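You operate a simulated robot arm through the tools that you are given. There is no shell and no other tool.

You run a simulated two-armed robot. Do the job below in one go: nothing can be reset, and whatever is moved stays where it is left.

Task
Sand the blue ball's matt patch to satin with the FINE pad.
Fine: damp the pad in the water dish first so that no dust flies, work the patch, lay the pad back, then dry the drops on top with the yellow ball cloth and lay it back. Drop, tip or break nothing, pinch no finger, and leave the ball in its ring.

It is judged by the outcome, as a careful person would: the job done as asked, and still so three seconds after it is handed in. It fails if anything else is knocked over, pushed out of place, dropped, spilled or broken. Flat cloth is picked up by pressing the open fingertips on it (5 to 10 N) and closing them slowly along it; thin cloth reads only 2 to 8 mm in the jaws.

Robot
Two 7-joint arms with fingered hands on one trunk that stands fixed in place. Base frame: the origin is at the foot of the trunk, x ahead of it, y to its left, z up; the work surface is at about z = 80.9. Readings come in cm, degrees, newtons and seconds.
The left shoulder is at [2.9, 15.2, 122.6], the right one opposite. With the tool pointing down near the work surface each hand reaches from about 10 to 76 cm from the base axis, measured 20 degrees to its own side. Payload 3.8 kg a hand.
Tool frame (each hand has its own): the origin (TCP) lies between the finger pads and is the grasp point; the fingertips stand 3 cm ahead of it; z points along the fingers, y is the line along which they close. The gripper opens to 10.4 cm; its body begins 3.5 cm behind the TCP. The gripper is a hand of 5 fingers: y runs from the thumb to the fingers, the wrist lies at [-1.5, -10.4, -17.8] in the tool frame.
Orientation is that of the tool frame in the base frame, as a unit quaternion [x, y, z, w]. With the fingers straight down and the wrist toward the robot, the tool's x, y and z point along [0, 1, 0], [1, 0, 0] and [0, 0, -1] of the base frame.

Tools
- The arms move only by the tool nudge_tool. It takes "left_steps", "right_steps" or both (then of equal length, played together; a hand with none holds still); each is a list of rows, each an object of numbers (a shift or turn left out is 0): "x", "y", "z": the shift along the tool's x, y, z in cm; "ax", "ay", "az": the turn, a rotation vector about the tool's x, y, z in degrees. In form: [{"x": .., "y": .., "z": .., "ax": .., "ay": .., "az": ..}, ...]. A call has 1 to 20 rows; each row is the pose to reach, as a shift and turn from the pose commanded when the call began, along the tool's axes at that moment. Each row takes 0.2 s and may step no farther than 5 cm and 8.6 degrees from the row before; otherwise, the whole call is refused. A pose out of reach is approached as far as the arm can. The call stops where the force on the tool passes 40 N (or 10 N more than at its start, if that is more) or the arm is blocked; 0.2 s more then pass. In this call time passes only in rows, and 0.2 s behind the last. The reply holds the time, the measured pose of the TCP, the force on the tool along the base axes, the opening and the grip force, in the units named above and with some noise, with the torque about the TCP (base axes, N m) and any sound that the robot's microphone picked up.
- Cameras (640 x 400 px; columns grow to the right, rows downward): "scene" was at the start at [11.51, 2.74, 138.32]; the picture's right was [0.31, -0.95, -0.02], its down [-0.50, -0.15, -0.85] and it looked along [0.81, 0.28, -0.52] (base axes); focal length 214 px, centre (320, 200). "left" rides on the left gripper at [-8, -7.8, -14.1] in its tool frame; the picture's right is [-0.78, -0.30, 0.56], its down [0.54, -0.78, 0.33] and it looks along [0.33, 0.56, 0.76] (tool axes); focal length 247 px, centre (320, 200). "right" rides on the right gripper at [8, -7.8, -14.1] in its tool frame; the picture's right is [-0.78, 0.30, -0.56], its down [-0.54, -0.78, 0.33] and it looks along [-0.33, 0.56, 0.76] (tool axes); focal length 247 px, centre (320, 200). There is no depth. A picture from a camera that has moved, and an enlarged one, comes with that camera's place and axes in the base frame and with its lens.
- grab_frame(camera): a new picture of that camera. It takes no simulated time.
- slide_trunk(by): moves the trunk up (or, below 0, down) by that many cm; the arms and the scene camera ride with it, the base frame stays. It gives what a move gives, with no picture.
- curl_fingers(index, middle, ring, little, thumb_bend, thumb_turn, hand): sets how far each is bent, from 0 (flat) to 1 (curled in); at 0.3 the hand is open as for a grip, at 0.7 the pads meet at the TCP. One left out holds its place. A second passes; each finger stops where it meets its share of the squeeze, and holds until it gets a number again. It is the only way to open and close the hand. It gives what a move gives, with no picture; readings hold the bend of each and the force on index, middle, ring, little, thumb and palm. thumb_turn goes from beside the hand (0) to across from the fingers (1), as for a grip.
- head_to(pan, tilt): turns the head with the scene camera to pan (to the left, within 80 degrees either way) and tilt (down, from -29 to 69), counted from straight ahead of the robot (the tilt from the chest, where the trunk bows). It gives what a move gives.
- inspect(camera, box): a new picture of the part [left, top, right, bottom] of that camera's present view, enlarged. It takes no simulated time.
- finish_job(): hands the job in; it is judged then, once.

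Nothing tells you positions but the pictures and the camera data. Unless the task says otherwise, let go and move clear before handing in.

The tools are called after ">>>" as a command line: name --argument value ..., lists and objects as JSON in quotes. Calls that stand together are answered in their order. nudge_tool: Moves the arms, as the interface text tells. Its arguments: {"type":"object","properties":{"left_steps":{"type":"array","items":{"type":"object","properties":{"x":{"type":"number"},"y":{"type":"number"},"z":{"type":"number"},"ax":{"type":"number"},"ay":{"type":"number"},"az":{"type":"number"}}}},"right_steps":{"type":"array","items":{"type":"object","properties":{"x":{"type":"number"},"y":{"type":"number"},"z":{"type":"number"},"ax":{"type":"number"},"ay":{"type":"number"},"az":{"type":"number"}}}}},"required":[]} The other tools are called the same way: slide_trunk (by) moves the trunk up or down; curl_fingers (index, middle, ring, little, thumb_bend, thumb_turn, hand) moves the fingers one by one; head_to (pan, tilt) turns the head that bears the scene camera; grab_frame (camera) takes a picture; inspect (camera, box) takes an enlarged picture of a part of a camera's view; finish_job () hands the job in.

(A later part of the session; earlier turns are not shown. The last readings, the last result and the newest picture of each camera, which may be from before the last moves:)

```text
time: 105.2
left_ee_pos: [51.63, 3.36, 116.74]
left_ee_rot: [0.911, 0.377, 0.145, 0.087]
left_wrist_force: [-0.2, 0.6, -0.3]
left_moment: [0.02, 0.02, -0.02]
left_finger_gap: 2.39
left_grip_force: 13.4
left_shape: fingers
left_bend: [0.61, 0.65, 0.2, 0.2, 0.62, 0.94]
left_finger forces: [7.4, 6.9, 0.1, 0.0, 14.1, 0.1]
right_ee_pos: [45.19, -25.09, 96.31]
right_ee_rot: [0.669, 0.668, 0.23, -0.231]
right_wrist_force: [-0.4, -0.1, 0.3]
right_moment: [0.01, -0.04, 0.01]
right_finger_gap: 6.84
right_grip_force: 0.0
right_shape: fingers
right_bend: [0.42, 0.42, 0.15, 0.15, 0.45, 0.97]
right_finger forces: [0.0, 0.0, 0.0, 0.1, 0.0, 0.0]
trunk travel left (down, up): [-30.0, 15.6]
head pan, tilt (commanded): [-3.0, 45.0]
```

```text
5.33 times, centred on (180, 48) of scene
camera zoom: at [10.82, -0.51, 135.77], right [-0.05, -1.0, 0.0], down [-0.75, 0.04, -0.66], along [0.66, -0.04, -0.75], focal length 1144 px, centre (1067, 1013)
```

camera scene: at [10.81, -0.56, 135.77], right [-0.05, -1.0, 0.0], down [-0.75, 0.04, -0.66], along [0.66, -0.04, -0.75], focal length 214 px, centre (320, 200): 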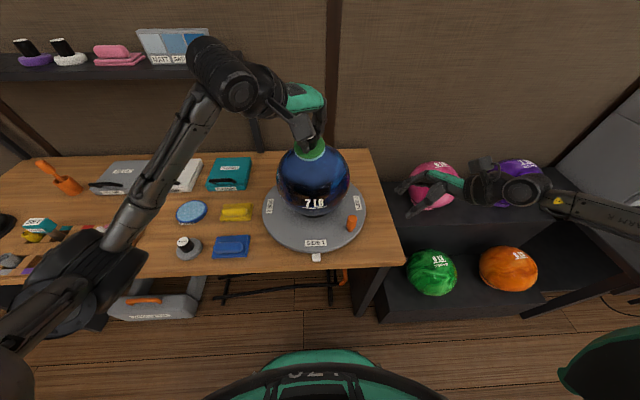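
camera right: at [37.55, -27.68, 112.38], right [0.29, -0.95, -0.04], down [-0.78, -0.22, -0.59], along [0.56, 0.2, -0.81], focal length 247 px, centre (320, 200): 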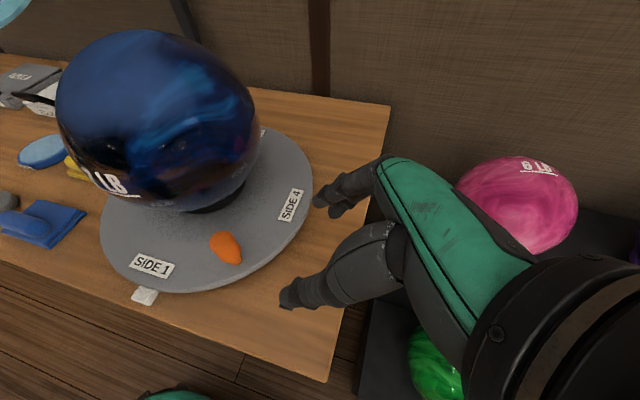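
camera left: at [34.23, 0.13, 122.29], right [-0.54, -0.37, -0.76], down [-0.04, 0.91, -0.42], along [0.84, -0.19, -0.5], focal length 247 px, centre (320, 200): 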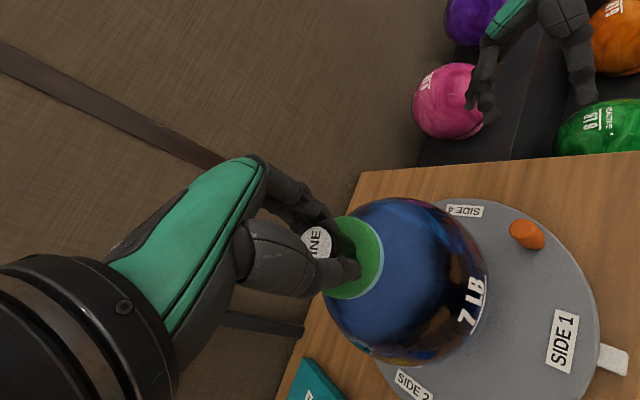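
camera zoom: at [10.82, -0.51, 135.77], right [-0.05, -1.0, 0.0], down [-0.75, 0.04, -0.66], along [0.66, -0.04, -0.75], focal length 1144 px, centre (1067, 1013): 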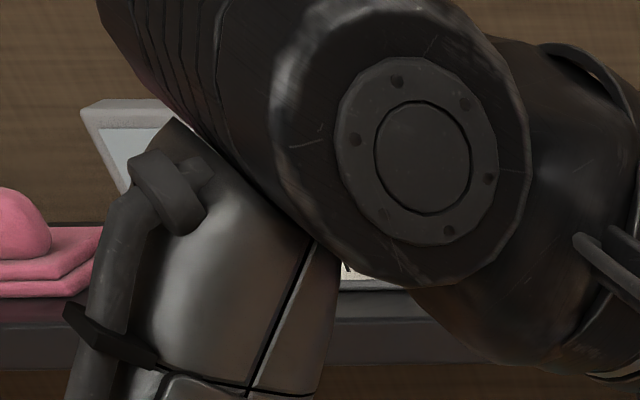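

The patch looks darker and wetter all over, with drops spread across it. To be sure of an even satin finish I'll go back and rub full circles over the patch with light pressure.

>>> nudge_tool --left_steps '[{"x": -2.5, "z": 1.5}, {"x": -5, "z": 4}, {"x": -5, "z": 6.5}, {"x": -5, "z": 8.3}, {"x": -5, "z": 9}]'

>>> nudge_tool --left_steps '[{"x": 1.73, "y": 0, "z": 0.04, "ax": 0, "ay": -6}, {"x": 3.45, "y": 0, "z": 0.25, "ax": 0, "ay": -12}, {"x": 2.99, "y": 1.72, "z": 0.265, "ax": 6, "ay": -10.39}, {"x": 1.72, "y": 2.99, "z": 0.315, "ax": 10.39, "ay": -6}, {"x": 0, "y": 3.45, "z": 0.382, "ax": 12, "ay": 0}]'

```text
time: 106.4
left_ee_pos: [51.25, -0.72, 107.4]
left_ee_rot: [0.91, 0.377, 0.146, 0.087]
left_wrist_force: [-0.7, -0.8, 2.4]
left_moment: [0.0, -0.01, 0.0]
left_finger_gap: 2.36
left_grip_force: 14.3
left_shape: fingers
left_bend: [0.61, 0.65, 0.2, 0.2, 0.62, 0.94]
left_finger forces: [7.4, 7.1, 0.0, 0.0, 14.2, 0.0]
right_ee_pos: [45.1, -25.22, 96.31]
right_ee_rot: [0.669, 0.668, 0.23, -0.229]
right_wrist_force: [0.5, -0.3, -0.3]
right_moment: [-0.02, -0.02, -0.01]
right_finger_gap: 6.87
right_grip_force: 0.1
right_shape: fingers
right_bend: [0.42, 0.42, 0.15, 0.15, 0.45, 0.97]
right_finger forces: [0.0, 0.1, 0.0, 0.1, 0.1, 0.0]
trunk travel left (down, up): [-30.0, 15.6]
head pan, tilt (commanded): [-3.0, 45.0]
```

```text
time: 107.6
left_ee_pos: [53.5, -3.16, 107.72]
left_ee_rot: [0.915, 0.39, 0.106, -0.008]
left_wrist_force: [-0.8, 0.0, 5.8]
left_moment: [0.07, -0.03, 0.02]
left_finger_gap: 2.37
left_grip_force: 16.0
left_shape: fingers
left_bend: [0.61, 0.66, 0.2, 0.2, 0.62, 0.94]
left_finger forces: [7.0, 8.5, 0.1, 0.0, 15.8, 0.0]
right_ee_pos: [45.16, -25.16, 96.33]
right_ee_rot: [0.67, 0.667, 0.23, -0.23]
right_wrist_force: [0.5, 0.0, -0.9]
right_moment: [0.01, -0.05, 0.0]
right_finger_gap: 6.87
right_grip_force: 0.0
right_shape: fingers
right_bend: [0.42, 0.42, 0.15, 0.15, 0.45, 0.97]
right_finger forces: [0.0, 0.0, 0.0, 0.1, 0.1, 0.0]
trunk travel left (down, up): [-30.0, 15.6]
head pan, tilt (commanded): [-3.0, 45.0]
```

>>> nudge_tool --left_steps '[{"x": -1.72, "y": -0.44, "z": 0.16, "ax": -1.61, "ay": 6}, {"x": -2.99, "y": -1.67, "z": 0.47, "ax": -6, "ay": 10.39}, {"x": -3.45, "y": -3.35, "z": 0.85, "ax": -12, "ay": 12}, {"x": -2.99, "y": -5.03, "z": 1.19, "ax": -18, "ay": 10.39}, {"x": -1.72, "y": -6.28, "z": 1.41, "ax": -22.39, "ay": 6}, {"x": 0, "y": -6.75, "z": 1.44, "ax": -24, "ay": 0}]'

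>>> inspect --camera "scene" --box '[265, 105, 365, 215]'

```text
time: 109.0
left_ee_pos: [48.95, 1.82, 106.03]
left_ee_rot: [0.896, 0.36, 0.184, 0.183]
left_wrist_force: [-4.5, -0.3, 4.2]
left_moment: [-0.05, 0.03, -0.06]
left_finger_gap: 2.38
left_grip_force: 15.3
left_shape: fingers
left_bend: [0.61, 0.65, 0.2, 0.2, 0.62, 0.94]
left_finger forces: [7.8, 7.4, 0.0, 0.1, 15.7, 0.0]
right_ee_pos: [45.21, -25.03, 96.45]
right_ee_rot: [0.669, 0.668, 0.23, -0.23]
right_wrist_force: [0.2, -0.2, -0.6]
right_moment: [0.05, -0.02, 0.0]
right_finger_gap: 6.86
right_grip_force: 0.1
right_shape: fingers
right_bend: [0.42, 0.42, 0.15, 0.15, 0.45, 0.97]
right_finger forces: [0.0, 0.1, 0.1, 0.1, 0.1, 0.0]
trunk travel left (down, up): [-30.0, 15.6]
head pan, tilt (commanded): [-3.0, 45.0]
```

```text
3.64 times, centred on (315, 160) of scene
camera zoom: at [10.71, -0.49, 135.78], right [-0.05, -1.0, 0.0], down [-0.75, 0.04, -0.66], along [0.66, -0.04, -0.75], focal length 780 px, centre (338, 346)
```

zoom: 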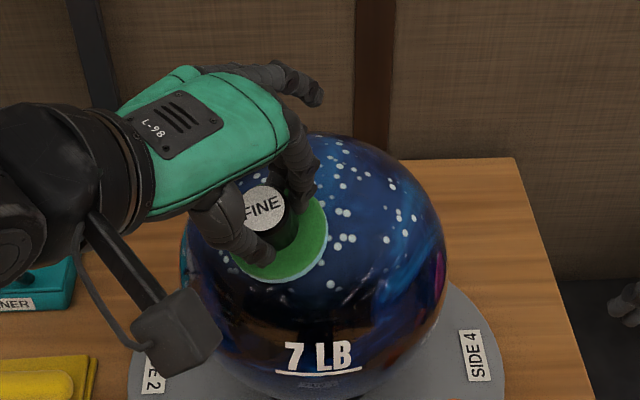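

>>> nudge_tool --left_steps '[{"x": 1.72, "y": 0.46, "z": 0.03, "ax": 1.61, "ay": -6}, {"x": 2.99, "y": 1.72, "z": 0.25, "ax": 6, "ay": -10.39}, {"x": 3.45, "y": 3.4, "z": 0.59, "ax": 12, "ay": -12}, {"x": 2.99, "y": 5.08, "z": 0.96, "ax": 18, "ay": -10.39}, {"x": 1.72, "y": 6.31, "z": 1.27, "ax": 22.39, "ay": -6}, {"x": 0, "y": 6.75, "z": 1.44, "ax": 24, "ay": 0}, {"x": -1.72, "y": 6.28, "z": 1.41, "ax": 22.39, "ay": 6}, {"x": -2.99, "y": 5.03, "z": 1.19, "ax": 18, "ay": 10.39}, {"x": -3.45, "y": 3.35, "z": 0.85, "ax": 12, "ay": 12}, {"x": -2.99, "y": 1.67, "z": 0.47, "ax": 6, "ay": 10.39}, {"x": -1.72, "y": 0.44, "z": 0.16, "ax": 1.61, "ay": 6}, {"x": 0, "y": 0, "z": 0, "ax": 0, "ay": 0}, {"x": 0, "y": 1.73, "z": 0.02, "ax": 6, "ay": 0}, {"x": 0, "y": 3.4, "z": 0.35, "ax": 12, "ay": 0}]'

>>> inspect --camera "left" --box '[290, 170, 510, 380]'

```text
time: 112.0
left_ee_pos: [51.24, -0.58, 107.33]
left_ee_rot: [0.911, 0.377, 0.146, 0.087]
left_wrist_force: [-2.3, 0.7, 4.5]
left_moment: [0.06, 0.05, -0.01]
left_finger_gap: 2.32
left_grip_force: 15.3
left_shape: fingers
left_bend: [0.62, 0.65, 0.2, 0.2, 0.62, 0.94]
left_finger forces: [7.2, 8.1, 0.0, 0.0, 15.0, 0.0]
right_ee_pos: [45.23, -25.35, 96.32]
right_ee_rot: [0.669, 0.668, 0.23, -0.23]
right_wrist_force: [0.1, -0.1, -0.1]
right_moment: [0.03, -0.03, -0.02]
right_finger_gap: 6.86
right_grip_force: 0.2
right_shape: fingers
right_bend: [0.42, 0.42, 0.15, 0.15, 0.45, 0.97]
right_finger forces: [0.1, 0.0, 0.0, 0.0, 0.0, 0.0]
trunk travel left (down, up): [-30.0, 15.6]
head pan, tilt (commanded): [-3.0, 45.0]
```

```text
1.90 times, centred on (400, 275) of left
camera zoom: at [36.08, -0.27, 117.02], right [-0.53, -0.37, -0.76], down [-0.04, 0.91, -0.42], along [0.84, -0.19, -0.5], focal length 470 px, centre (168, 57)
```

zoom: 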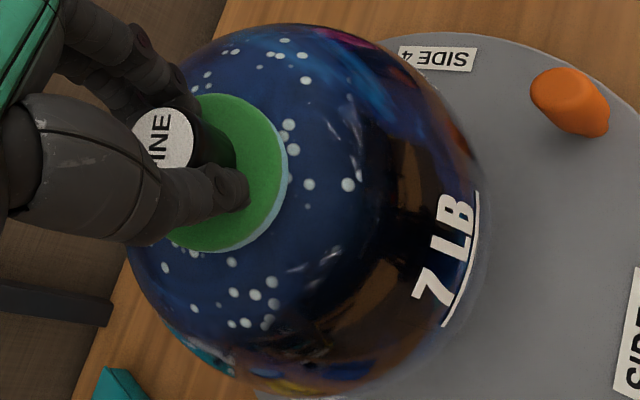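

Contact is steady at about 5 N. One wider circle next, to cover the outer part of the patch.

>>> nudge_tool --left_steps '[{"x": 1.73, "y": 0, "z": 0.03, "ax": 0, "ay": -6}, {"x": 3.45, "y": 0, "z": 0.23, "ax": 0, "ay": -12}, {"x": 5.13, "y": 0, "z": 0.62, "ax": 0, "ay": -18}, {"x": 4.69, "y": 2.09, "z": 0.64, "ax": 7.32, "ay": -16.44}, {"x": 3.43, "y": 3.81, "z": 0.69, "ax": 13.38, "ay": -12.04}, {"x": 1.59, "y": 4.88, "z": 0.76, "ax": 17.12, "ay": -5.56}, {"x": -0.54, "y": 5.1, "z": 0.84, "ax": 17.9, "ay": 1.88}, {"x": -2.57, "y": 4.44, "z": 0.92, "ax": 15.59, "ay": 9}, {"x": -4.15, "y": 3.02, "z": 0.98, "ax": 10.58, "ay": 14.56}, {"x": -5.02, "y": 1.07, "z": 1.02, "ax": 3.74, "ay": 17.61}, {"x": -5.02, "y": -1.07, "z": 1.02, "ax": -3.74, "ay": 17.61}]'

```text
time: 114.4
left_ee_pos: [47.38, -3.35, 104.97]
left_ee_rot: [0.874, 0.381, 0.295, 0.06]
left_wrist_force: [-2.2, -1.2, 2.7]
left_moment: [-0.02, 0.01, -0.03]
left_finger_gap: 2.31
left_grip_force: 15.5
left_shape: fingers
left_bend: [0.62, 0.65, 0.2, 0.2, 0.62, 0.94]
left_finger forces: [7.7, 7.9, 0.1, 0.1, 14.9, 0.0]
right_ee_pos: [45.06, -25.09, 96.41]
right_ee_rot: [0.669, 0.669, 0.23, -0.23]
right_wrist_force: [-0.3, 0.3, -0.2]
right_moment: [0.02, 0.03, -0.01]
right_finger_gap: 6.84
right_grip_force: 0.1
right_shape: fingers
right_bend: [0.42, 0.42, 0.15, 0.15, 0.45, 0.97]
right_finger forces: [0.0, 0.2, 0.1, 0.0, 0.0, 0.1]
trunk travel left (down, up): [-30.0, 15.6]
head pan, tilt (commanded): [-3.0, 45.0]
```

>>> nudge_tool --left_steps '[{"x": 0.86, "y": -1.95, "z": 0.11, "ax": -6.84, "ay": -3.05}, {"x": 2.4, "y": -3.38, "z": 0.44, "ax": -11.85, "ay": -8.61}, {"x": 4.36, "y": -4.05, "z": 0.94, "ax": -14.16, "ay": -15.73}, {"x": 6.42, "y": -3.85, "z": 1.51, "ax": -13.38, "ay": -23.17}, {"x": 8.18, "y": -2.8, "z": 2.07, "ax": -9.64, "ay": -29.65}, {"x": 6.89, "y": -1.08, "z": 1.25, "ax": -3.69, "ay": -24.3}, {"x": 6.0, "y": 0, "z": 0.88, "ax": 0.02, "ay": -20.96}, {"x": 5.08, "y": 1.08, "z": 0.65, "ax": 3.74, "ay": -17.61}]'

>>> nudge_tool --left_steps '[{"z": -1}, {"z": -2.5}, {"z": -4.5}, {"x": 2, "z": -7}, {"x": 5, "z": -9}]'

>>> inspect --camera "left" --box '[290, 170, 510, 380]'

>>> inspect --camera "scene" --box '[265, 125, 365, 215]'

>>> inspect --camera "right" --box '[30, 0, 290, 230]'

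```text
time: 116.2
left_ee_pos: [51.13, -0.68, 107.29]
left_ee_rot: [0.91, 0.377, 0.147, 0.087]
left_wrist_force: [-3.5, 1.5, 6.0]
left_moment: [0.1, 0.08, 0.01]
left_finger_gap: 2.31
left_grip_force: 15.1
left_shape: fingers
left_bend: [0.71, 0.66, 0.2, 0.2, 0.62, 0.94]
left_finger forces: [6.7, 7.9, 0.0, 0.0, 15.8, 0.0]
right_ee_pos: [45.11, -25.32, 96.3]
right_ee_rot: [0.669, 0.668, 0.23, -0.23]
right_wrist_force: [0.3, 0.6, 0.4]
right_moment: [0.04, 0.02, 0.01]
right_finger_gap: 6.84
right_grip_force: 0.2
right_shape: fingers
right_bend: [0.42, 0.42, 0.15, 0.15, 0.45, 0.97]
right_finger forces: [0.0, 0.0, 0.1, 0.0, 0.0, 0.0]
trunk travel left (down, up): [-30.0, 15.6]
head pan, tilt (commanded): [-3.0, 45.0]
```

```text
time: 117.4
left_ee_pos: [51.73, 3.54, 116.68]
left_ee_rot: [0.911, 0.377, 0.145, 0.086]
left_wrist_force: [-0.3, -0.3, 0.2]
left_moment: [0.01, -0.02, 0.0]
left_finger_gap: 2.3
left_grip_force: 14.6
left_shape: fingers
left_bend: [0.62, 0.66, 0.2, 0.2, 0.62, 0.94]
left_finger forces: [7.3, 7.2, 0.0, 0.0, 14.1, 0.0]
right_ee_pos: [45.32, -25.14, 96.31]
right_ee_rot: [0.669, 0.668, 0.229, -0.231]
right_wrist_force: [0.4, -0.4, -0.3]
right_moment: [0.01, -0.01, 0.0]
right_finger_gap: 6.84
right_grip_force: 0.1
right_shape: fingers
right_bend: [0.42, 0.42, 0.15, 0.15, 0.45, 0.97]
right_finger forces: [0.0, 0.1, 0.0, 0.0, 0.0, 0.1]
trunk travel left (down, up): [-30.0, 15.6]
head pan, tilt (commanded): [-3.0, 45.0]
```

```text
1.90 times, centred on (400, 275) of left
camera zoom: at [36.58, 3.93, 126.46], right [-0.54, -0.37, -0.76], down [-0.04, 0.91, -0.42], along [0.84, -0.19, -0.5], focal length 470 px, centre (168, 57)
```

zoom: 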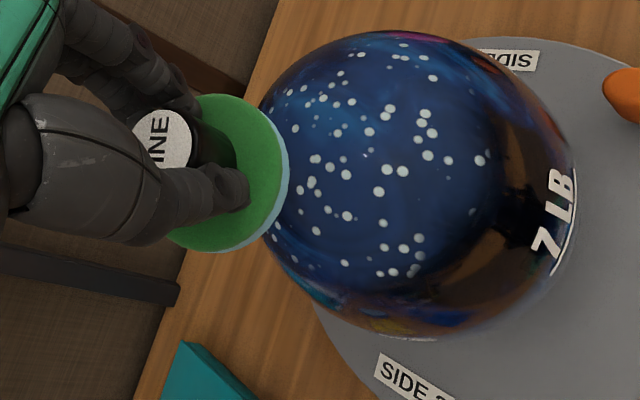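

```text
4.44 times, centred on (315, 170) of scene
camera zoom: at [10.82, -0.5, 135.77], right [-0.05, -1.0, 0.0], down [-0.75, 0.04, -0.66], along [0.66, -0.04, -0.75], focal length 953 px, centre (342, 333)
```

zoom: 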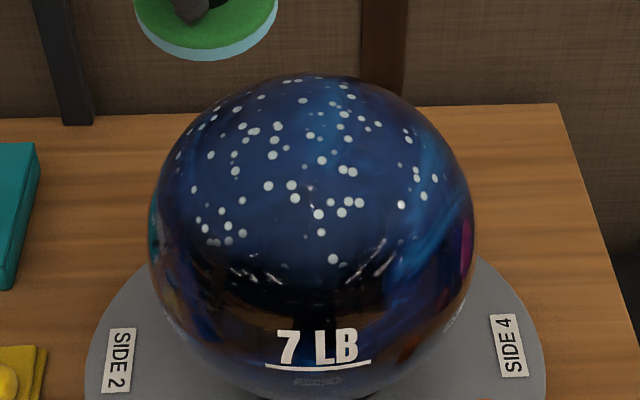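

```text
1.74 times, centred on (160, 115) of right
camera zoom: at [37.56, -27.62, 112.39], right [0.29, -0.95, -0.04], down [-0.78, -0.22, -0.59], along [0.56, 0.2, -0.81], focal length 430 px, centre (598, 348)
```

zoom: 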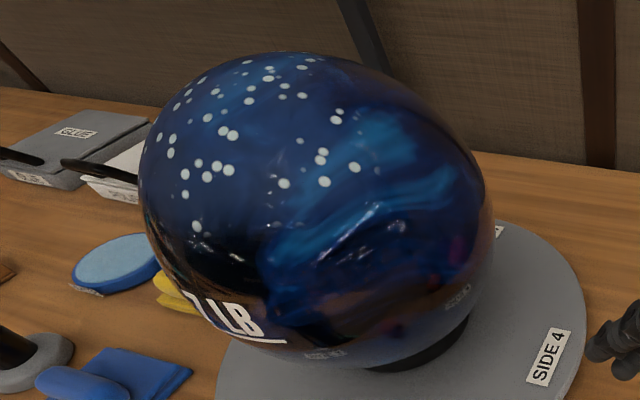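

The whole patch now looks evenly satin (soft, no chalky haze, still duller than the glossy part), with drops standing on it. I'll carry the pad back over its original spot and straighten the hand.

>>> nudge_tool --left_steps '[{"x": 1.92, "y": -2.77, "z": -0.39}, {"x": 3.85, "y": -5.55, "z": -0.77}, {"x": 5.77, "y": -8.32, "z": -1.16}, {"x": 8.02, "y": -11.36, "z": -1.56, "ax": 1.57, "ay": -1.16}, {"x": 10.27, "y": -14.4, "z": -1.95, "ax": 3.14, "ay": -2.32}, {"x": 12.52, "y": -17.44, "z": -2.35, "ax": 4.71, "ay": -3.48}, {"x": 14.77, "y": -20.48, "z": -2.74, "ax": 6.28, "ay": -4.64}, {"x": 16.42, "y": -24.13, "z": -1.31, "ax": 7.85, "ay": -5.8}, {"x": 18.08, "y": -27.79, "z": 0.12, "ax": 9.42, "ay": -6.96}, {"x": 19.73, "y": -31.44, "z": 1.55, "ax": 10.99, "ay": -8.12}, {"x": 20.55, "y": -33.82, "z": 3.87, "ax": 12.56, "ay": -9.28}, {"x": 21.38, "y": -36.19, "z": 6.2, "ax": 14.13, "ay": -10.44}, {"x": 22.2, "y": -38.57, "z": 8.52, "ax": 15.7, "ay": -11.6}, {"x": 21.44, "y": -39.6, "z": 12.15, "ax": 15.7, "ay": -11.6}, {"x": 20.68, "y": -40.63, "z": 15.78, "ax": 15.7, "ay": -11.6}]'

>>> grab_frame --camera "left"

>>> head_to --pan 20 --tilt 43

>>> grab_frame --camera "scene"

```text
time: 120.6
left_ee_pos: [43.98, 45.88, 94.91]
left_ee_rot: [0.924, 0.382, 0.0, 0.0]
left_wrist_force: [0.0, 0.9, -0.3]
left_moment: [-0.04, -0.01, -0.01]
left_finger_gap: 2.32
left_grip_force: 14.0
left_shape: fingers
left_bend: [0.62, 0.66, 0.2, 0.2, 0.62, 0.94]
left_finger forces: [6.9, 7.2, 0.0, 0.1, 13.6, 0.0]
right_ee_pos: [45.27, -25.1, 96.28]
right_ee_rot: [0.67, 0.667, 0.23, -0.231]
right_wrist_force: [-0.6, -0.1, 1.0]
right_moment: [0.02, 0.0, 0.0]
right_finger_gap: 6.87
right_grip_force: 0.2
right_shape: fingers
right_bend: [0.42, 0.42, 0.15, 0.15, 0.45, 0.97]
right_finger forces: [0.0, 0.0, 0.0, 0.0, 0.0, 0.0]
trunk travel left (down, up): [-30.0, 15.6]
head pan, tilt (commanded): [-3.0, 45.0]
```

```text
taken
camera left: at [32.77, 45.65, 109.1], right [-0.76, -0.34, -0.56], down [-0.17, 0.93, -0.33], along [0.63, -0.16, -0.76], focal length 247 px, centre (320, 200)
```

left: 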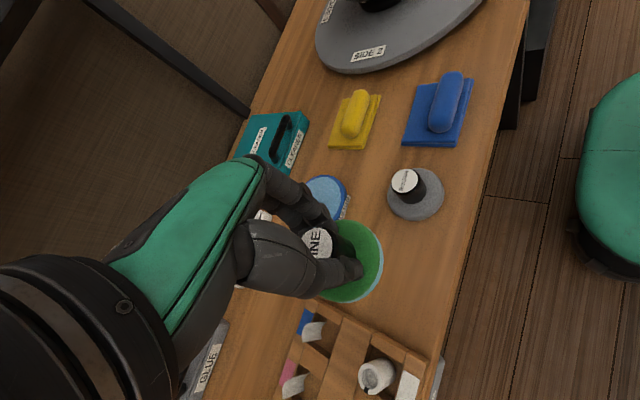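

```text
time: 121.5
left_ee_pos: [43.92, 45.85, 95.04]
left_ee_rot: [0.924, 0.383, 0.0, 0.0]
left_wrist_force: [0.0, -0.4, -0.2]
left_moment: [0.01, 0.02, 0.0]
left_finger_gap: 2.31
left_grip_force: 14.0
left_shape: fingers
left_bend: [0.62, 0.66, 0.2, 0.2, 0.62, 0.94]
left_finger forces: [6.9, 7.1, 0.1, 0.0, 13.5, 0.0]
right_ee_pos: [45.19, -25.21, 96.38]
right_ee_rot: [0.669, 0.668, 0.231, -0.23]
right_wrist_force: [0.1, 0.1, -0.8]
right_moment: [0.0, 0.03, -0.02]
right_finger_gap: 6.87
right_grip_force: 0.1
right_shape: fingers
right_bend: [0.42, 0.42, 0.15, 0.15, 0.45, 0.97]
right_finger forces: [0.1, 0.0, 0.0, 0.0, 0.1, 0.0]
trunk travel left (down, up): [-30.0, 15.6]
head pan, tilt (commanded): [20.0, 43.0]
```

```text
taken
camera scene: at [10.48, 2.7, 136.08], right [0.34, -0.94, -0.02], down [-0.69, -0.23, -0.69], along [0.64, 0.25, -0.73], focal length 214 px, centre (320, 200)
```

scene: 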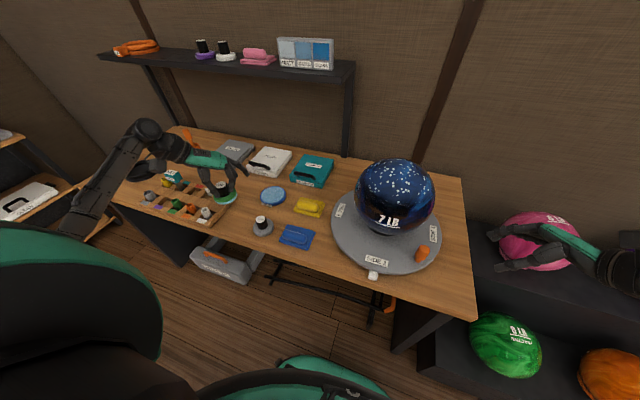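

>>> nudge_tool --left_steps '[{"z": 3}, {"z": 6}, {"z": 8.5}, {"z": 10}, {"z": 10.8}]'

>>> inspect --camera "left" --box '[260, 150, 480, 350]'

>>> inspect --camera "scene" --box '[170, 140, 300, 250]'

```text
time: 122.7
left_ee_pos: [44.12, 45.82, 84.29]
left_ee_rot: [0.924, 0.383, 0.001, 0.0]
left_wrist_force: [0.4, -0.2, -0.1]
left_moment: [0.01, -0.01, -0.01]
left_finger_gap: 2.3
left_grip_force: 13.4
left_shape: fingers
left_bend: [0.62, 0.66, 0.2, 0.2, 0.62, 0.94]
left_finger forces: [6.7, 7.1, 0.0, 0.1, 13.5, 0.1]
right_ee_pos: [45.3, -25.15, 96.3]
right_ee_rot: [0.67, 0.668, 0.23, -0.231]
right_wrist_force: [-0.3, 0.0, -1.5]
right_moment: [0.02, 0.0, -0.02]
right_finger_gap: 6.86
right_grip_force: 0.0
right_shape: fingers
right_bend: [0.42, 0.42, 0.15, 0.15, 0.45, 0.97]
right_finger forces: [0.1, 0.1, 0.0, 0.0, 0.1, 0.0]
trunk travel left (down, up): [-30.0, 15.6]
head pan, tilt (commanded): [20.0, 43.0]
```

```text
2.00 times, centred on (370, 250) of left
camera zoom: at [32.91, 45.63, 98.46], right [-0.76, -0.34, -0.56], down [-0.17, 0.93, -0.33], along [0.63, -0.16, -0.76], focal length 494 px, centre (220, 100)
```

zoom: 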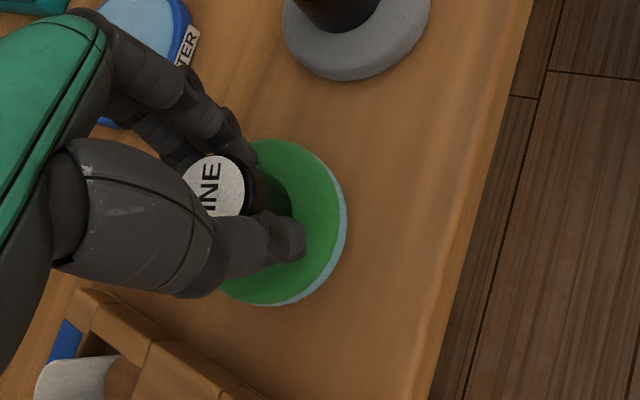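

```text
3.64 times, centred on (235, 195) of scene
camera zoom: at [10.49, 2.71, 136.08], right [0.34, -0.94, -0.02], down [-0.69, -0.23, -0.69], along [0.64, 0.25, -0.73], focal length 780 px, centre (629, 218)
```

zoom: 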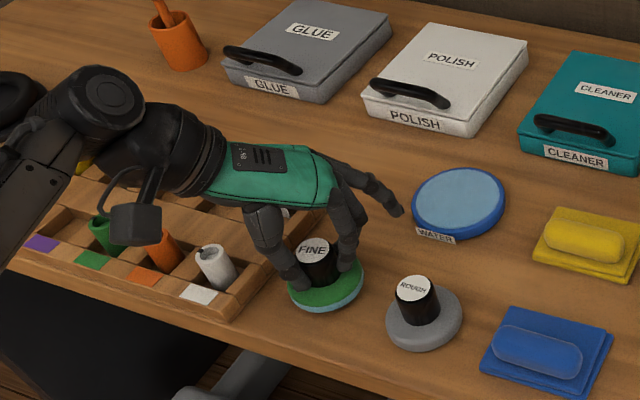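

>>> nudge_tool --left_steps '[{"z": 0.3}, {"z": 0.5}, {"z": 0.7}, {"z": 0.85}]'

```text
time: 123.7
left_ee_pos: [43.93, 45.8, 83.45]
left_ee_rot: [0.924, 0.382, 0.0, 0.0]
left_wrist_force: [-0.2, -0.1, -0.9]
left_moment: [0.01, 0.01, 0.0]
left_finger_gap: 2.3
left_grip_force: 14.0
left_shape: fingers
left_bend: [0.62, 0.66, 0.2, 0.2, 0.62, 0.94]
left_finger forces: [6.8, 7.2, 0.1, 0.1, 13.4, 0.0]
right_ee_pos: [45.25, -25.14, 96.22]
right_ee_rot: [0.669, 0.668, 0.229, -0.231]
right_wrist_force: [-0.3, -0.1, -0.2]
right_moment: [-0.02, 0.02, -0.03]
right_finger_gap: 6.86
right_grip_force: 0.0
right_shape: fingers
right_bend: [0.42, 0.42, 0.15, 0.15, 0.45, 0.97]
right_finger forces: [0.0, 0.0, 0.1, 0.0, 0.0, 0.0]
trunk travel left (down, up): [-30.0, 15.6]
head pan, tilt (commanded): [20.0, 43.0]
```

>>> nudge_tool --left_steps '[{"z": 0.15}, {"z": 0.3}]'

```text
time: 124.3
left_ee_pos: [44.04, 45.78, 83.25]
left_ee_rot: [0.924, 0.382, 0.0, 0.0]
left_wrist_force: [-0.3, 2.1, 3.9]
left_moment: [0.0, 0.01, -0.01]
left_finger_gap: 2.27
left_grip_force: 14.1
left_shape: fingers
left_bend: [0.62, 0.66, 0.2, 0.2, 0.62, 0.94]
left_finger forces: [7.2, 7.0, 0.0, 0.1, 13.7, 0.0]
right_ee_pos: [45.23, -25.07, 96.32]
right_ee_rot: [0.669, 0.668, 0.23, -0.23]
right_wrist_force: [0.3, -0.3, -0.4]
right_moment: [-0.04, 0.0, 0.03]
right_finger_gap: 6.86
right_grip_force: 0.0
right_shape: fingers
right_bend: [0.42, 0.42, 0.15, 0.15, 0.45, 0.97]
right_finger forces: [0.1, 0.0, 0.0, 0.0, 0.1, 0.0]
trunk travel left (down, up): [-30.0, 15.6]
head pan, tilt (commanded): [20.0, 43.0]
```

The pad is on the table. I'll release it gently and rise straight up.

>>> curl_fingers --hand "left" --index 0.52 --middle 0.52 --thumb_bend 0.54

>>> curl_fingers --hand "left" --index 0.42 --middle 0.42 --thumb_bend 0.45

>>> inspect --camera "left" --box '[260, 150, 480, 350]'

```text
time: 125.3
left_ee_pos: [44.0, 45.76, 83.2]
left_ee_rot: [0.924, 0.382, 0.0, 0.0]
left_wrist_force: [-0.1, -0.1, 1.9]
left_moment: [0.01, -0.03, 0.04]
left_finger_gap: 4.39
left_grip_force: 1.3
left_shape: fingers
left_bend: [0.52, 0.53, 0.2, 0.2, 0.54, 0.97]
left_finger forces: [0.1, 2.1, 0.0, 0.0, 0.1, 0.0]
right_ee_pos: [45.17, -25.16, 96.22]
right_ee_rot: [0.669, 0.669, 0.23, -0.23]
right_wrist_force: [-0.5, -0.1, -0.6]
right_moment: [0.0, 0.0, 0.0]
right_finger_gap: 6.88
right_grip_force: 0.0
right_shape: fingers
right_bend: [0.42, 0.42, 0.15, 0.15, 0.45, 0.97]
right_finger forces: [0.1, 0.1, 0.0, 0.1, 0.0, 0.0]
trunk travel left (down, up): [-30.0, 15.6]
head pan, tilt (commanded): [20.0, 43.0]
```

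```text
time: 126.3
left_ee_pos: [44.04, 45.8, 83.14]
left_ee_rot: [0.924, 0.383, 0.0, 0.0]
left_wrist_force: [0.1, -0.3, 0.0]
left_moment: [0.02, 0.01, 0.01]
left_finger_gap: 6.84
left_grip_force: 0.0
left_shape: fingers
left_bend: [0.42, 0.42, 0.2, 0.2, 0.45, 0.97]
left_finger forces: [0.0, 0.0, 0.1, 0.0, 0.0, 0.0]
right_ee_pos: [45.29, -25.2, 96.29]
right_ee_rot: [0.669, 0.668, 0.231, -0.23]
right_wrist_force: [0.6, 0.0, -0.4]
right_moment: [0.0, -0.02, 0.01]
right_finger_gap: 6.85
right_grip_force: 0.1
right_shape: fingers
right_bend: [0.42, 0.42, 0.15, 0.15, 0.45, 0.97]
right_finger forces: [0.0, 0.0, 0.0, 0.0, 0.1, 0.0]
trunk travel left (down, up): [-30.0, 15.6]
head pan, tilt (commanded): [20.0, 43.0]
```

```text
2.00 times, centred on (370, 250) of left
camera zoom: at [32.88, 45.6, 97.3], right [-0.76, -0.34, -0.56], down [-0.17, 0.93, -0.33], along [0.63, -0.16, -0.76], focal length 494 px, centre (220, 100)
```

zoom: 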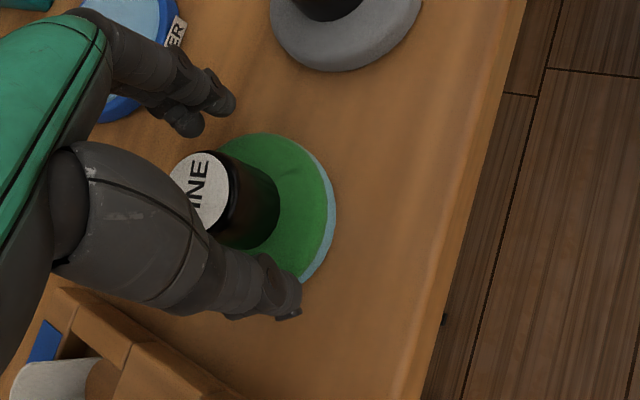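

>>> nudge_tool --left_steps '[{"z": -2}, {"z": -5}, {"z": -9}, {"x": -1, "y": 2.5, "z": -13}, {"x": -2.5, "y": 6, "z": -16, "az": -7}, {"x": -4, "y": 10, "z": -16.9, "az": -15}, {"x": -5.5, "y": 14, "z": -16.9, "az": -23}, {"x": -7, "y": 18, "z": -16.9, "az": -31}, {"x": -8.37, "y": 21.04, "z": -16.9, "az": -38}, {"x": -8.37, "y": 21.04, "z": -16.9, "az": -45}]'

>>> grab_frame --camera "left"

>>> grab_frame --camera "scene"

```text
time: 128.5
left_ee_pos: [53.24, 24.88, 100.11]
left_ee_rot: [0.706, 0.708, -0.001, 0.0]
left_wrist_force: [-0.4, -0.7, 0.3]
left_moment: [0.01, -0.02, -0.04]
left_finger_gap: 6.86
left_grip_force: 0.0
left_shape: fingers
left_bend: [0.42, 0.42, 0.2, 0.2, 0.45, 0.97]
left_finger forces: [0.0, 0.1, 0.1, 0.0, 0.0, 0.0]
right_ee_pos: [45.2, -25.14, 96.35]
right_ee_rot: [0.67, 0.668, 0.23, -0.229]
right_wrist_force: [-0.5, -0.8, 0.6]
right_moment: [0.0, -0.02, 0.06]
right_finger_gap: 6.87
right_grip_force: 0.0
right_shape: fingers
right_bend: [0.42, 0.42, 0.15, 0.15, 0.45, 0.97]
right_finger forces: [0.1, 0.0, 0.0, 0.0, 0.0, 0.0]
trunk travel left (down, up): [-30.0, 15.6]
head pan, tilt (commanded): [20.0, 43.0]
```

```text
taken
camera left: at [45.48, 16.89, 114.32], right [-0.29, -0.78, -0.56], down [-0.78, 0.53, -0.33], along [0.56, 0.34, -0.76], focal length 247 px, centre (320, 200)
```

left: 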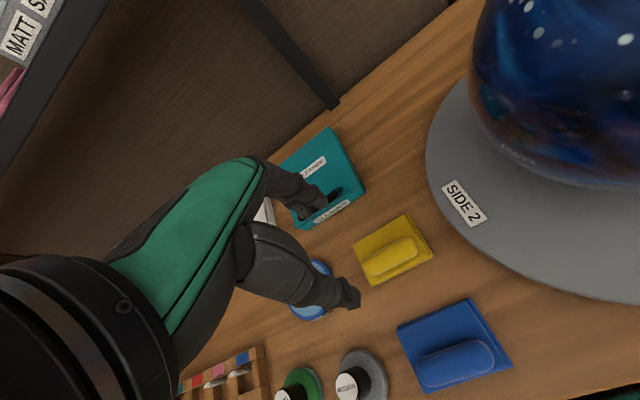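

```text
taken
camera scene: at [10.45, 2.73, 136.08], right [0.34, -0.94, -0.02], down [-0.69, -0.23, -0.69], along [0.64, 0.25, -0.73], focal length 214 px, centre (320, 200)
```

scene: 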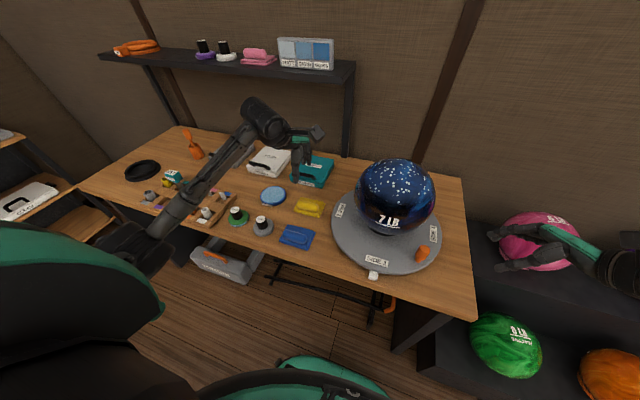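

>>> inspect --camera "left" --box '[335, 195, 455, 305]'

>>> inspect --camera "scene" --box '[270, 180, 350, 250]'

>>> inspect --camera "scene" --box '[345, 145, 445, 240]'

```text
3.64 times, centred on (395, 250) of left
camera zoom: at [45.48, 16.89, 114.32], right [-0.29, -0.78, -0.56], down [-0.78, 0.53, -0.33], along [0.56, 0.34, -0.76], focal length 898 px, centre (47, 18)
```

zoom: 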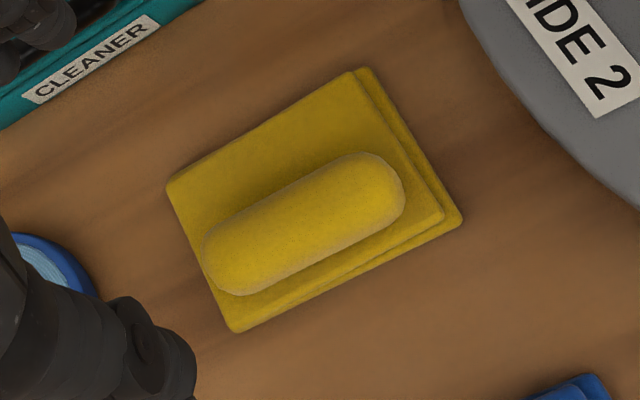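

```text
5.71 times, centred on (310, 215) of scene
camera zoom: at [10.45, 2.73, 136.08], right [0.34, -0.94, -0.02], down [-0.69, -0.23, -0.69], along [0.64, 0.25, -0.73], focal length 1226 px, centre (377, 114)
```

zoom: 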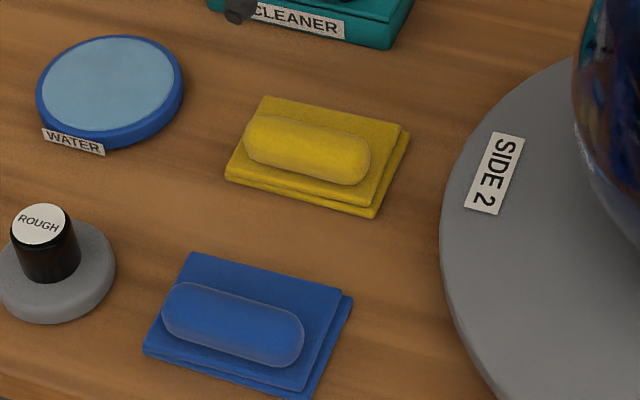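

```text
4.21 times, centred on (395, 192) of scene
camera zoom: at [10.45, 2.73, 136.08], right [0.34, -0.94, -0.02], down [-0.69, -0.23, -0.69], along [0.64, 0.25, -0.73], focal length 903 px, centre (4, 232)
```

zoom: 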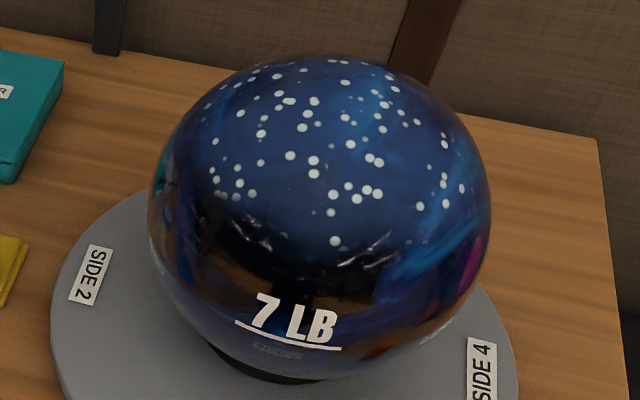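

The patch reads as satin now, with drops left to dry. The yellow cloth's roll grip lies along y with its centre near (55.5, 24.9). I'll set all left fingers half open and come down over the roll.

>>> curl_fingers --hand "left" --index 0.42 --middle 0.42 --ring 0.42 --little 0.42 --thumb_bend 0.45

>>> nudge_tool --left_steps '[{"y": 1, "z": 3}, {"y": 2.3, "z": 6}, {"y": 2.3, "z": 9}, {"y": 2.3, "z": 12}]'

>>> inspect --camera "left" --box '[250, 140, 470, 340]'

>>> inspect --camera "scene" --box '[260, 150, 360, 240]'

```text
time: 129.5
left_ee_pos: [53.39, 24.94, 100.1]
left_ee_rot: [0.707, 0.707, 0.0, 0.0]
left_wrist_force: [0.2, 0.7, 0.0]
left_moment: [0.0, -0.01, 0.04]
left_finger_gap: 6.87
left_grip_force: 0.1
left_shape: fingers
left_bend: [0.42, 0.42, 0.42, 0.42, 0.45, 0.97]
left_finger forces: [0.0, 0.0, 0.0, 0.0, 0.1, 0.0]
right_ee_pos: [45.3, -25.15, 96.35]
right_ee_rot: [0.669, 0.668, 0.23, -0.23]
right_wrist_force: [0.8, -0.3, 0.3]
right_moment: [-0.02, 0.01, 0.01]
right_finger_gap: 6.84
right_grip_force: 0.1
right_shape: fingers
right_bend: [0.42, 0.42, 0.15, 0.15, 0.45, 0.97]
right_finger forces: [0.0, 0.0, 0.0, 0.0, 0.0, 0.1]
trunk travel left (down, up): [-30.0, 15.6]
head pan, tilt (commanded): [20.0, 43.0]
```

```text
time: 130.5
left_ee_pos: [55.24, 24.76, 87.91]
left_ee_rot: [0.708, 0.706, -0.001, 0.0]
left_wrist_force: [0.3, 0.8, -0.3]
left_moment: [0.01, 0.01, -0.01]
left_finger_gap: 6.85
left_grip_force: 0.1
left_shape: fingers
left_bend: [0.42, 0.42, 0.42, 0.42, 0.45, 0.97]
left_finger forces: [0.0, 0.1, 0.0, 0.0, 0.0, 0.0]
right_ee_pos: [45.21, -25.19, 96.36]
right_ee_rot: [0.669, 0.668, 0.23, -0.23]
right_wrist_force: [-0.5, -0.1, -0.4]
right_moment: [0.01, 0.01, -0.01]
right_finger_gap: 6.84
right_grip_force: 0.1
right_shape: fingers
right_bend: [0.42, 0.42, 0.15, 0.15, 0.45, 0.97]
right_finger forces: [0.0, 0.1, 0.0, 0.0, 0.0, 0.1]
trunk travel left (down, up): [-30.0, 15.6]
head pan, tilt (commanded): [20.0, 43.0]
```

```text
2.00 times, centred on (360, 240) of left
camera zoom: at [47.43, 16.86, 102.14], right [-0.3, -0.78, -0.56], down [-0.78, 0.54, -0.33], along [0.56, 0.33, -0.76], focal length 494 px, centre (240, 120)
```

zoom: 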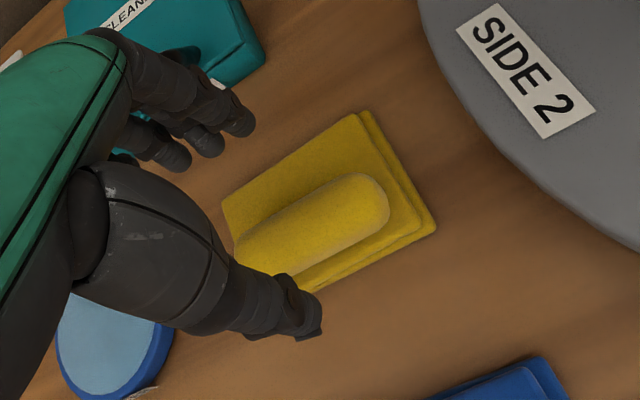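

```text
4.44 times, centred on (310, 195) of scene
camera zoom: at [10.5, 2.7, 136.08], right [0.34, -0.94, -0.02], down [-0.69, -0.23, -0.69], along [0.64, 0.25, -0.73], focal length 953 px, centre (364, 222)
```

zoom: 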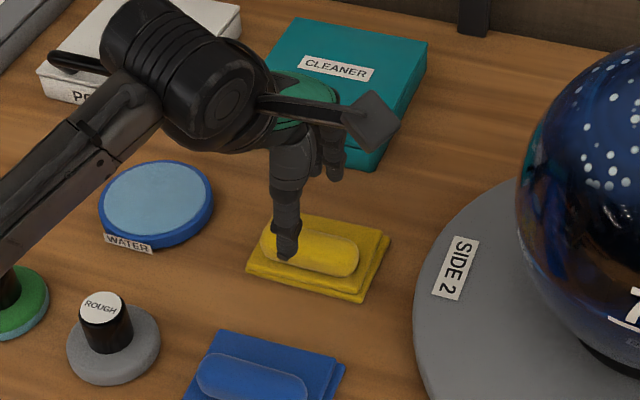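

>>> nudge_tool --left_steps '[{"y": 0.8, "z": 1.5}, {"y": 0.8, "z": 3}, {"y": 0.8, "z": 4.3}, {"y": 0.8, "z": 5.2}]'

>>> inspect --camera "left" --box '[250, 140, 470, 340]'

>>> inspect --camera "scene" --box '[270, 160, 350, 230]'

```text
time: 131.5
left_ee_pos: [56.01, 24.91, 82.73]
left_ee_rot: [0.707, 0.707, 0.0, 0.001]
left_wrist_force: [-0.7, -0.3, 1.5]
left_moment: [0.02, -0.09, -0.01]
left_finger_gap: 6.85
left_grip_force: 0.3
left_shape: fingers
left_bend: [0.42, 0.42, 0.42, 0.42, 0.45, 0.97]
left_finger forces: [0.0, 1.3, 0.0, 0.0, 0.0, 0.0]
right_ee_pos: [45.2, -25.17, 96.27]
right_ee_rot: [0.669, 0.668, 0.23, -0.23]
right_wrist_force: [-1.6, -0.2, 0.3]
right_moment: [0.02, 0.0, -0.03]
right_finger_gap: 6.87
right_grip_force: 0.1
right_shape: fingers
right_bend: [0.42, 0.42, 0.15, 0.15, 0.45, 0.97]
right_finger forces: [0.1, 0.1, 0.0, 0.1, 0.0, 0.0]
trunk travel left (down, up): [-30.0, 15.6]
head pan, tilt (commanded): [20.0, 43.0]
```

```text
2.00 times, centred on (360, 240) of left
camera zoom: at [48.26, 16.89, 96.96], right [-0.3, -0.78, -0.56], down [-0.78, 0.54, -0.33], along [0.56, 0.33, -0.76], focal length 494 px, centre (240, 120)
```

zoom: 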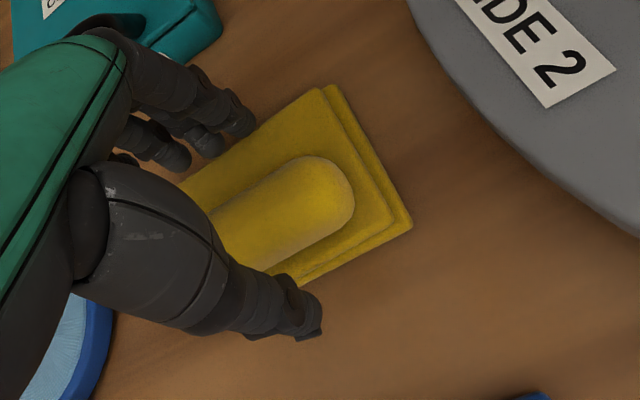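

```text
5.71 times, centred on (310, 195) of scene
camera zoom: at [10.47, 2.69, 136.09], right [0.34, -0.94, -0.02], down [-0.69, -0.23, -0.69], along [0.64, 0.25, -0.73], focal length 1226 px, centre (377, 229)
```

zoom: 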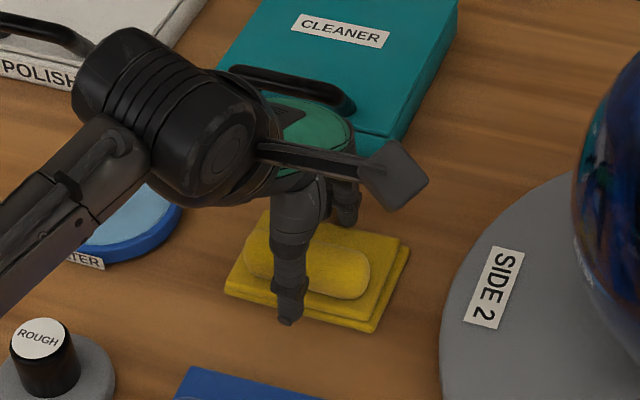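

>>> nudge_tool --left_steps '[{"y": -0.3, "z": -0.3}, {"y": -0.5, "z": -0.3}]'

>>> curl_fingers --hand "left" --index 0.54 --middle 0.54 --ring 0.54 --little 0.54 --thumb_bend 0.56

>>> inspect --camera "left" --box '[250, 140, 470, 340]'

```text
time: 132.1
left_ee_pos: [55.44, 25.08, 83.04]
left_ee_rot: [0.707, 0.707, 0.0, 0.001]
left_wrist_force: [-0.2, -0.1, 0.5]
left_moment: [-0.04, -0.01, 0.0]
left_finger_gap: 6.87
left_grip_force: 0.1
left_shape: fingers
left_bend: [0.42, 0.42, 0.42, 0.42, 0.45, 0.97]
left_finger forces: [0.0, 0.0, 0.0, 0.1, 0.0, 0.0]
right_ee_pos: [45.25, -25.09, 96.3]
right_ee_rot: [0.669, 0.668, 0.23, -0.231]
right_wrist_force: [-0.9, 0.2, -0.6]
right_moment: [-0.01, 0.01, 0.01]
right_finger_gap: 6.88
right_grip_force: 0.0
right_shape: fingers
right_bend: [0.42, 0.42, 0.15, 0.15, 0.45, 0.97]
right_finger forces: [0.1, 0.0, 0.0, 0.0, 0.0, 0.1]
trunk travel left (down, up): [-30.0, 15.6]
head pan, tilt (commanded): [20.0, 43.0]
```

```text
time: 133.1
left_ee_pos: [55.5, 24.96, 82.97]
left_ee_rot: [0.707, 0.707, 0.0, 0.0]
left_wrist_force: [0.4, 0.6, 0.1]
left_moment: [0.0, 0.0, 0.0]
left_finger_gap: 3.97
left_grip_force: 0.0
left_shape: fingers
left_bend: [0.54, 0.54, 0.54, 0.54, 0.56, 0.97]
left_finger forces: [0.0, 0.1, 0.0, 0.0, 0.0, 0.0]
right_ee_pos: [45.2, -25.22, 96.31]
right_ee_rot: [0.669, 0.668, 0.23, -0.23]
right_wrist_force: [-0.8, -0.2, 0.6]
right_moment: [0.0, 0.01, -0.02]
right_finger_gap: 6.89
right_grip_force: 0.1
right_shape: fingers
right_bend: [0.42, 0.42, 0.15, 0.15, 0.45, 0.97]
right_finger forces: [0.1, 0.0, 0.0, 0.1, 0.0, 0.0]
trunk travel left (down, up): [-30.0, 15.6]
head pan, tilt (commanded): [20.0, 43.0]
```

```text
2.00 times, centred on (360, 240) of left
camera zoom: at [47.73, 16.94, 97.25], right [-0.3, -0.78, -0.56], down [-0.78, 0.54, -0.33], along [0.56, 0.33, -0.76], focal length 494 px, centre (240, 120)
```

zoom: 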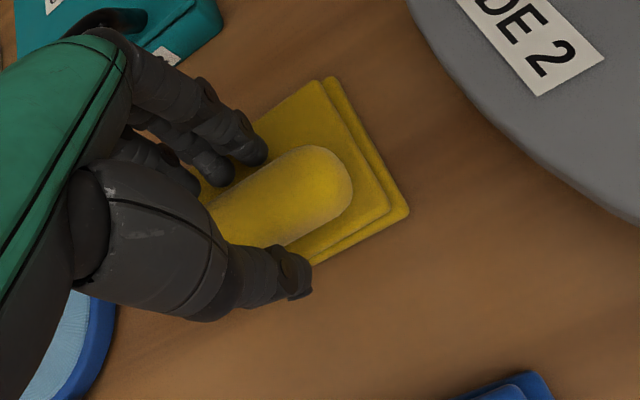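

>>> nudge_tool --left_steps '[{"x": -0.8}, {"x": -1.5}]'

>>> curl_fingers --hand "left" --index 0.62 --middle 0.62 --ring 0.62 --little 0.62 --thumb_bend 0.64

>>> inspect --camera "left" --box '[250, 140, 470, 340]'

```text
time: 133.7
left_ee_pos: [55.63, 23.52, 83.05]
left_ee_rot: [0.708, 0.706, 0.001, 0.0]
left_wrist_force: [-0.4, 0.5, 0.3]
left_moment: [0.04, 0.01, -0.03]
left_finger_gap: 3.97
left_grip_force: 0.1
left_shape: fingers
left_bend: [0.54, 0.54, 0.54, 0.54, 0.56, 0.97]
left_finger forces: [0.1, 0.1, 0.0, 0.0, 0.0, 0.1]
right_ee_pos: [45.23, -25.25, 96.38]
right_ee_rot: [0.669, 0.668, 0.23, -0.23]
right_wrist_force: [-0.3, 0.5, -0.2]
right_moment: [0.03, -0.01, -0.02]
right_finger_gap: 6.83
right_grip_force: 0.1
right_shape: fingers
right_bend: [0.42, 0.42, 0.15, 0.15, 0.45, 0.97]
right_finger forces: [0.0, 0.0, 0.1, 0.1, 0.0, 0.1]
trunk travel left (down, up): [-30.0, 15.6]
head pan, tilt (commanded): [20.0, 43.0]
```

```text
time: 134.7
left_ee_pos: [55.46, 23.41, 83.04]
left_ee_rot: [0.708, 0.706, 0.0, 0.001]
left_wrist_force: [0.9, 0.3, 0.2]
left_moment: [0.02, -0.03, -0.01]
left_finger_gap: 2.55
left_grip_force: 2.4
left_shape: fingers
left_bend: [0.6, 0.61, 0.61, 0.62, 0.61, 0.97]
left_finger forces: [1.4, 0.9, 0.2, 0.0, 2.6, 0.0]
right_ee_pos: [45.29, -25.06, 96.27]
right_ee_rot: [0.669, 0.668, 0.229, -0.231]
right_wrist_force: [0.0, 0.9, -0.2]
right_moment: [-0.02, 0.03, -0.02]
right_finger_gap: 6.85
right_grip_force: 0.0
right_shape: fingers
right_bend: [0.42, 0.42, 0.15, 0.15, 0.45, 0.97]
right_finger forces: [0.1, 0.0, 0.0, 0.0, 0.0, 0.0]
trunk travel left (down, up): [-30.0, 15.6]
head pan, tilt (commanded): [20.0, 43.0]
```

```text
2.00 times, centred on (360, 240) of left
camera zoom: at [47.73, 15.49, 97.19], right [-0.3, -0.78, -0.56], down [-0.78, 0.54, -0.33], along [0.56, 0.33, -0.76], focal length 494 px, centre (240, 120)
```

zoom: 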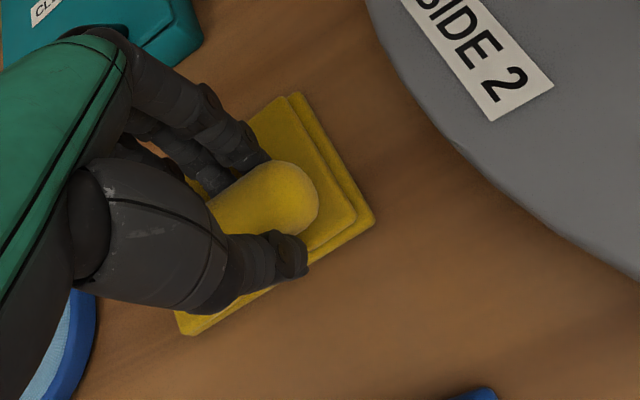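

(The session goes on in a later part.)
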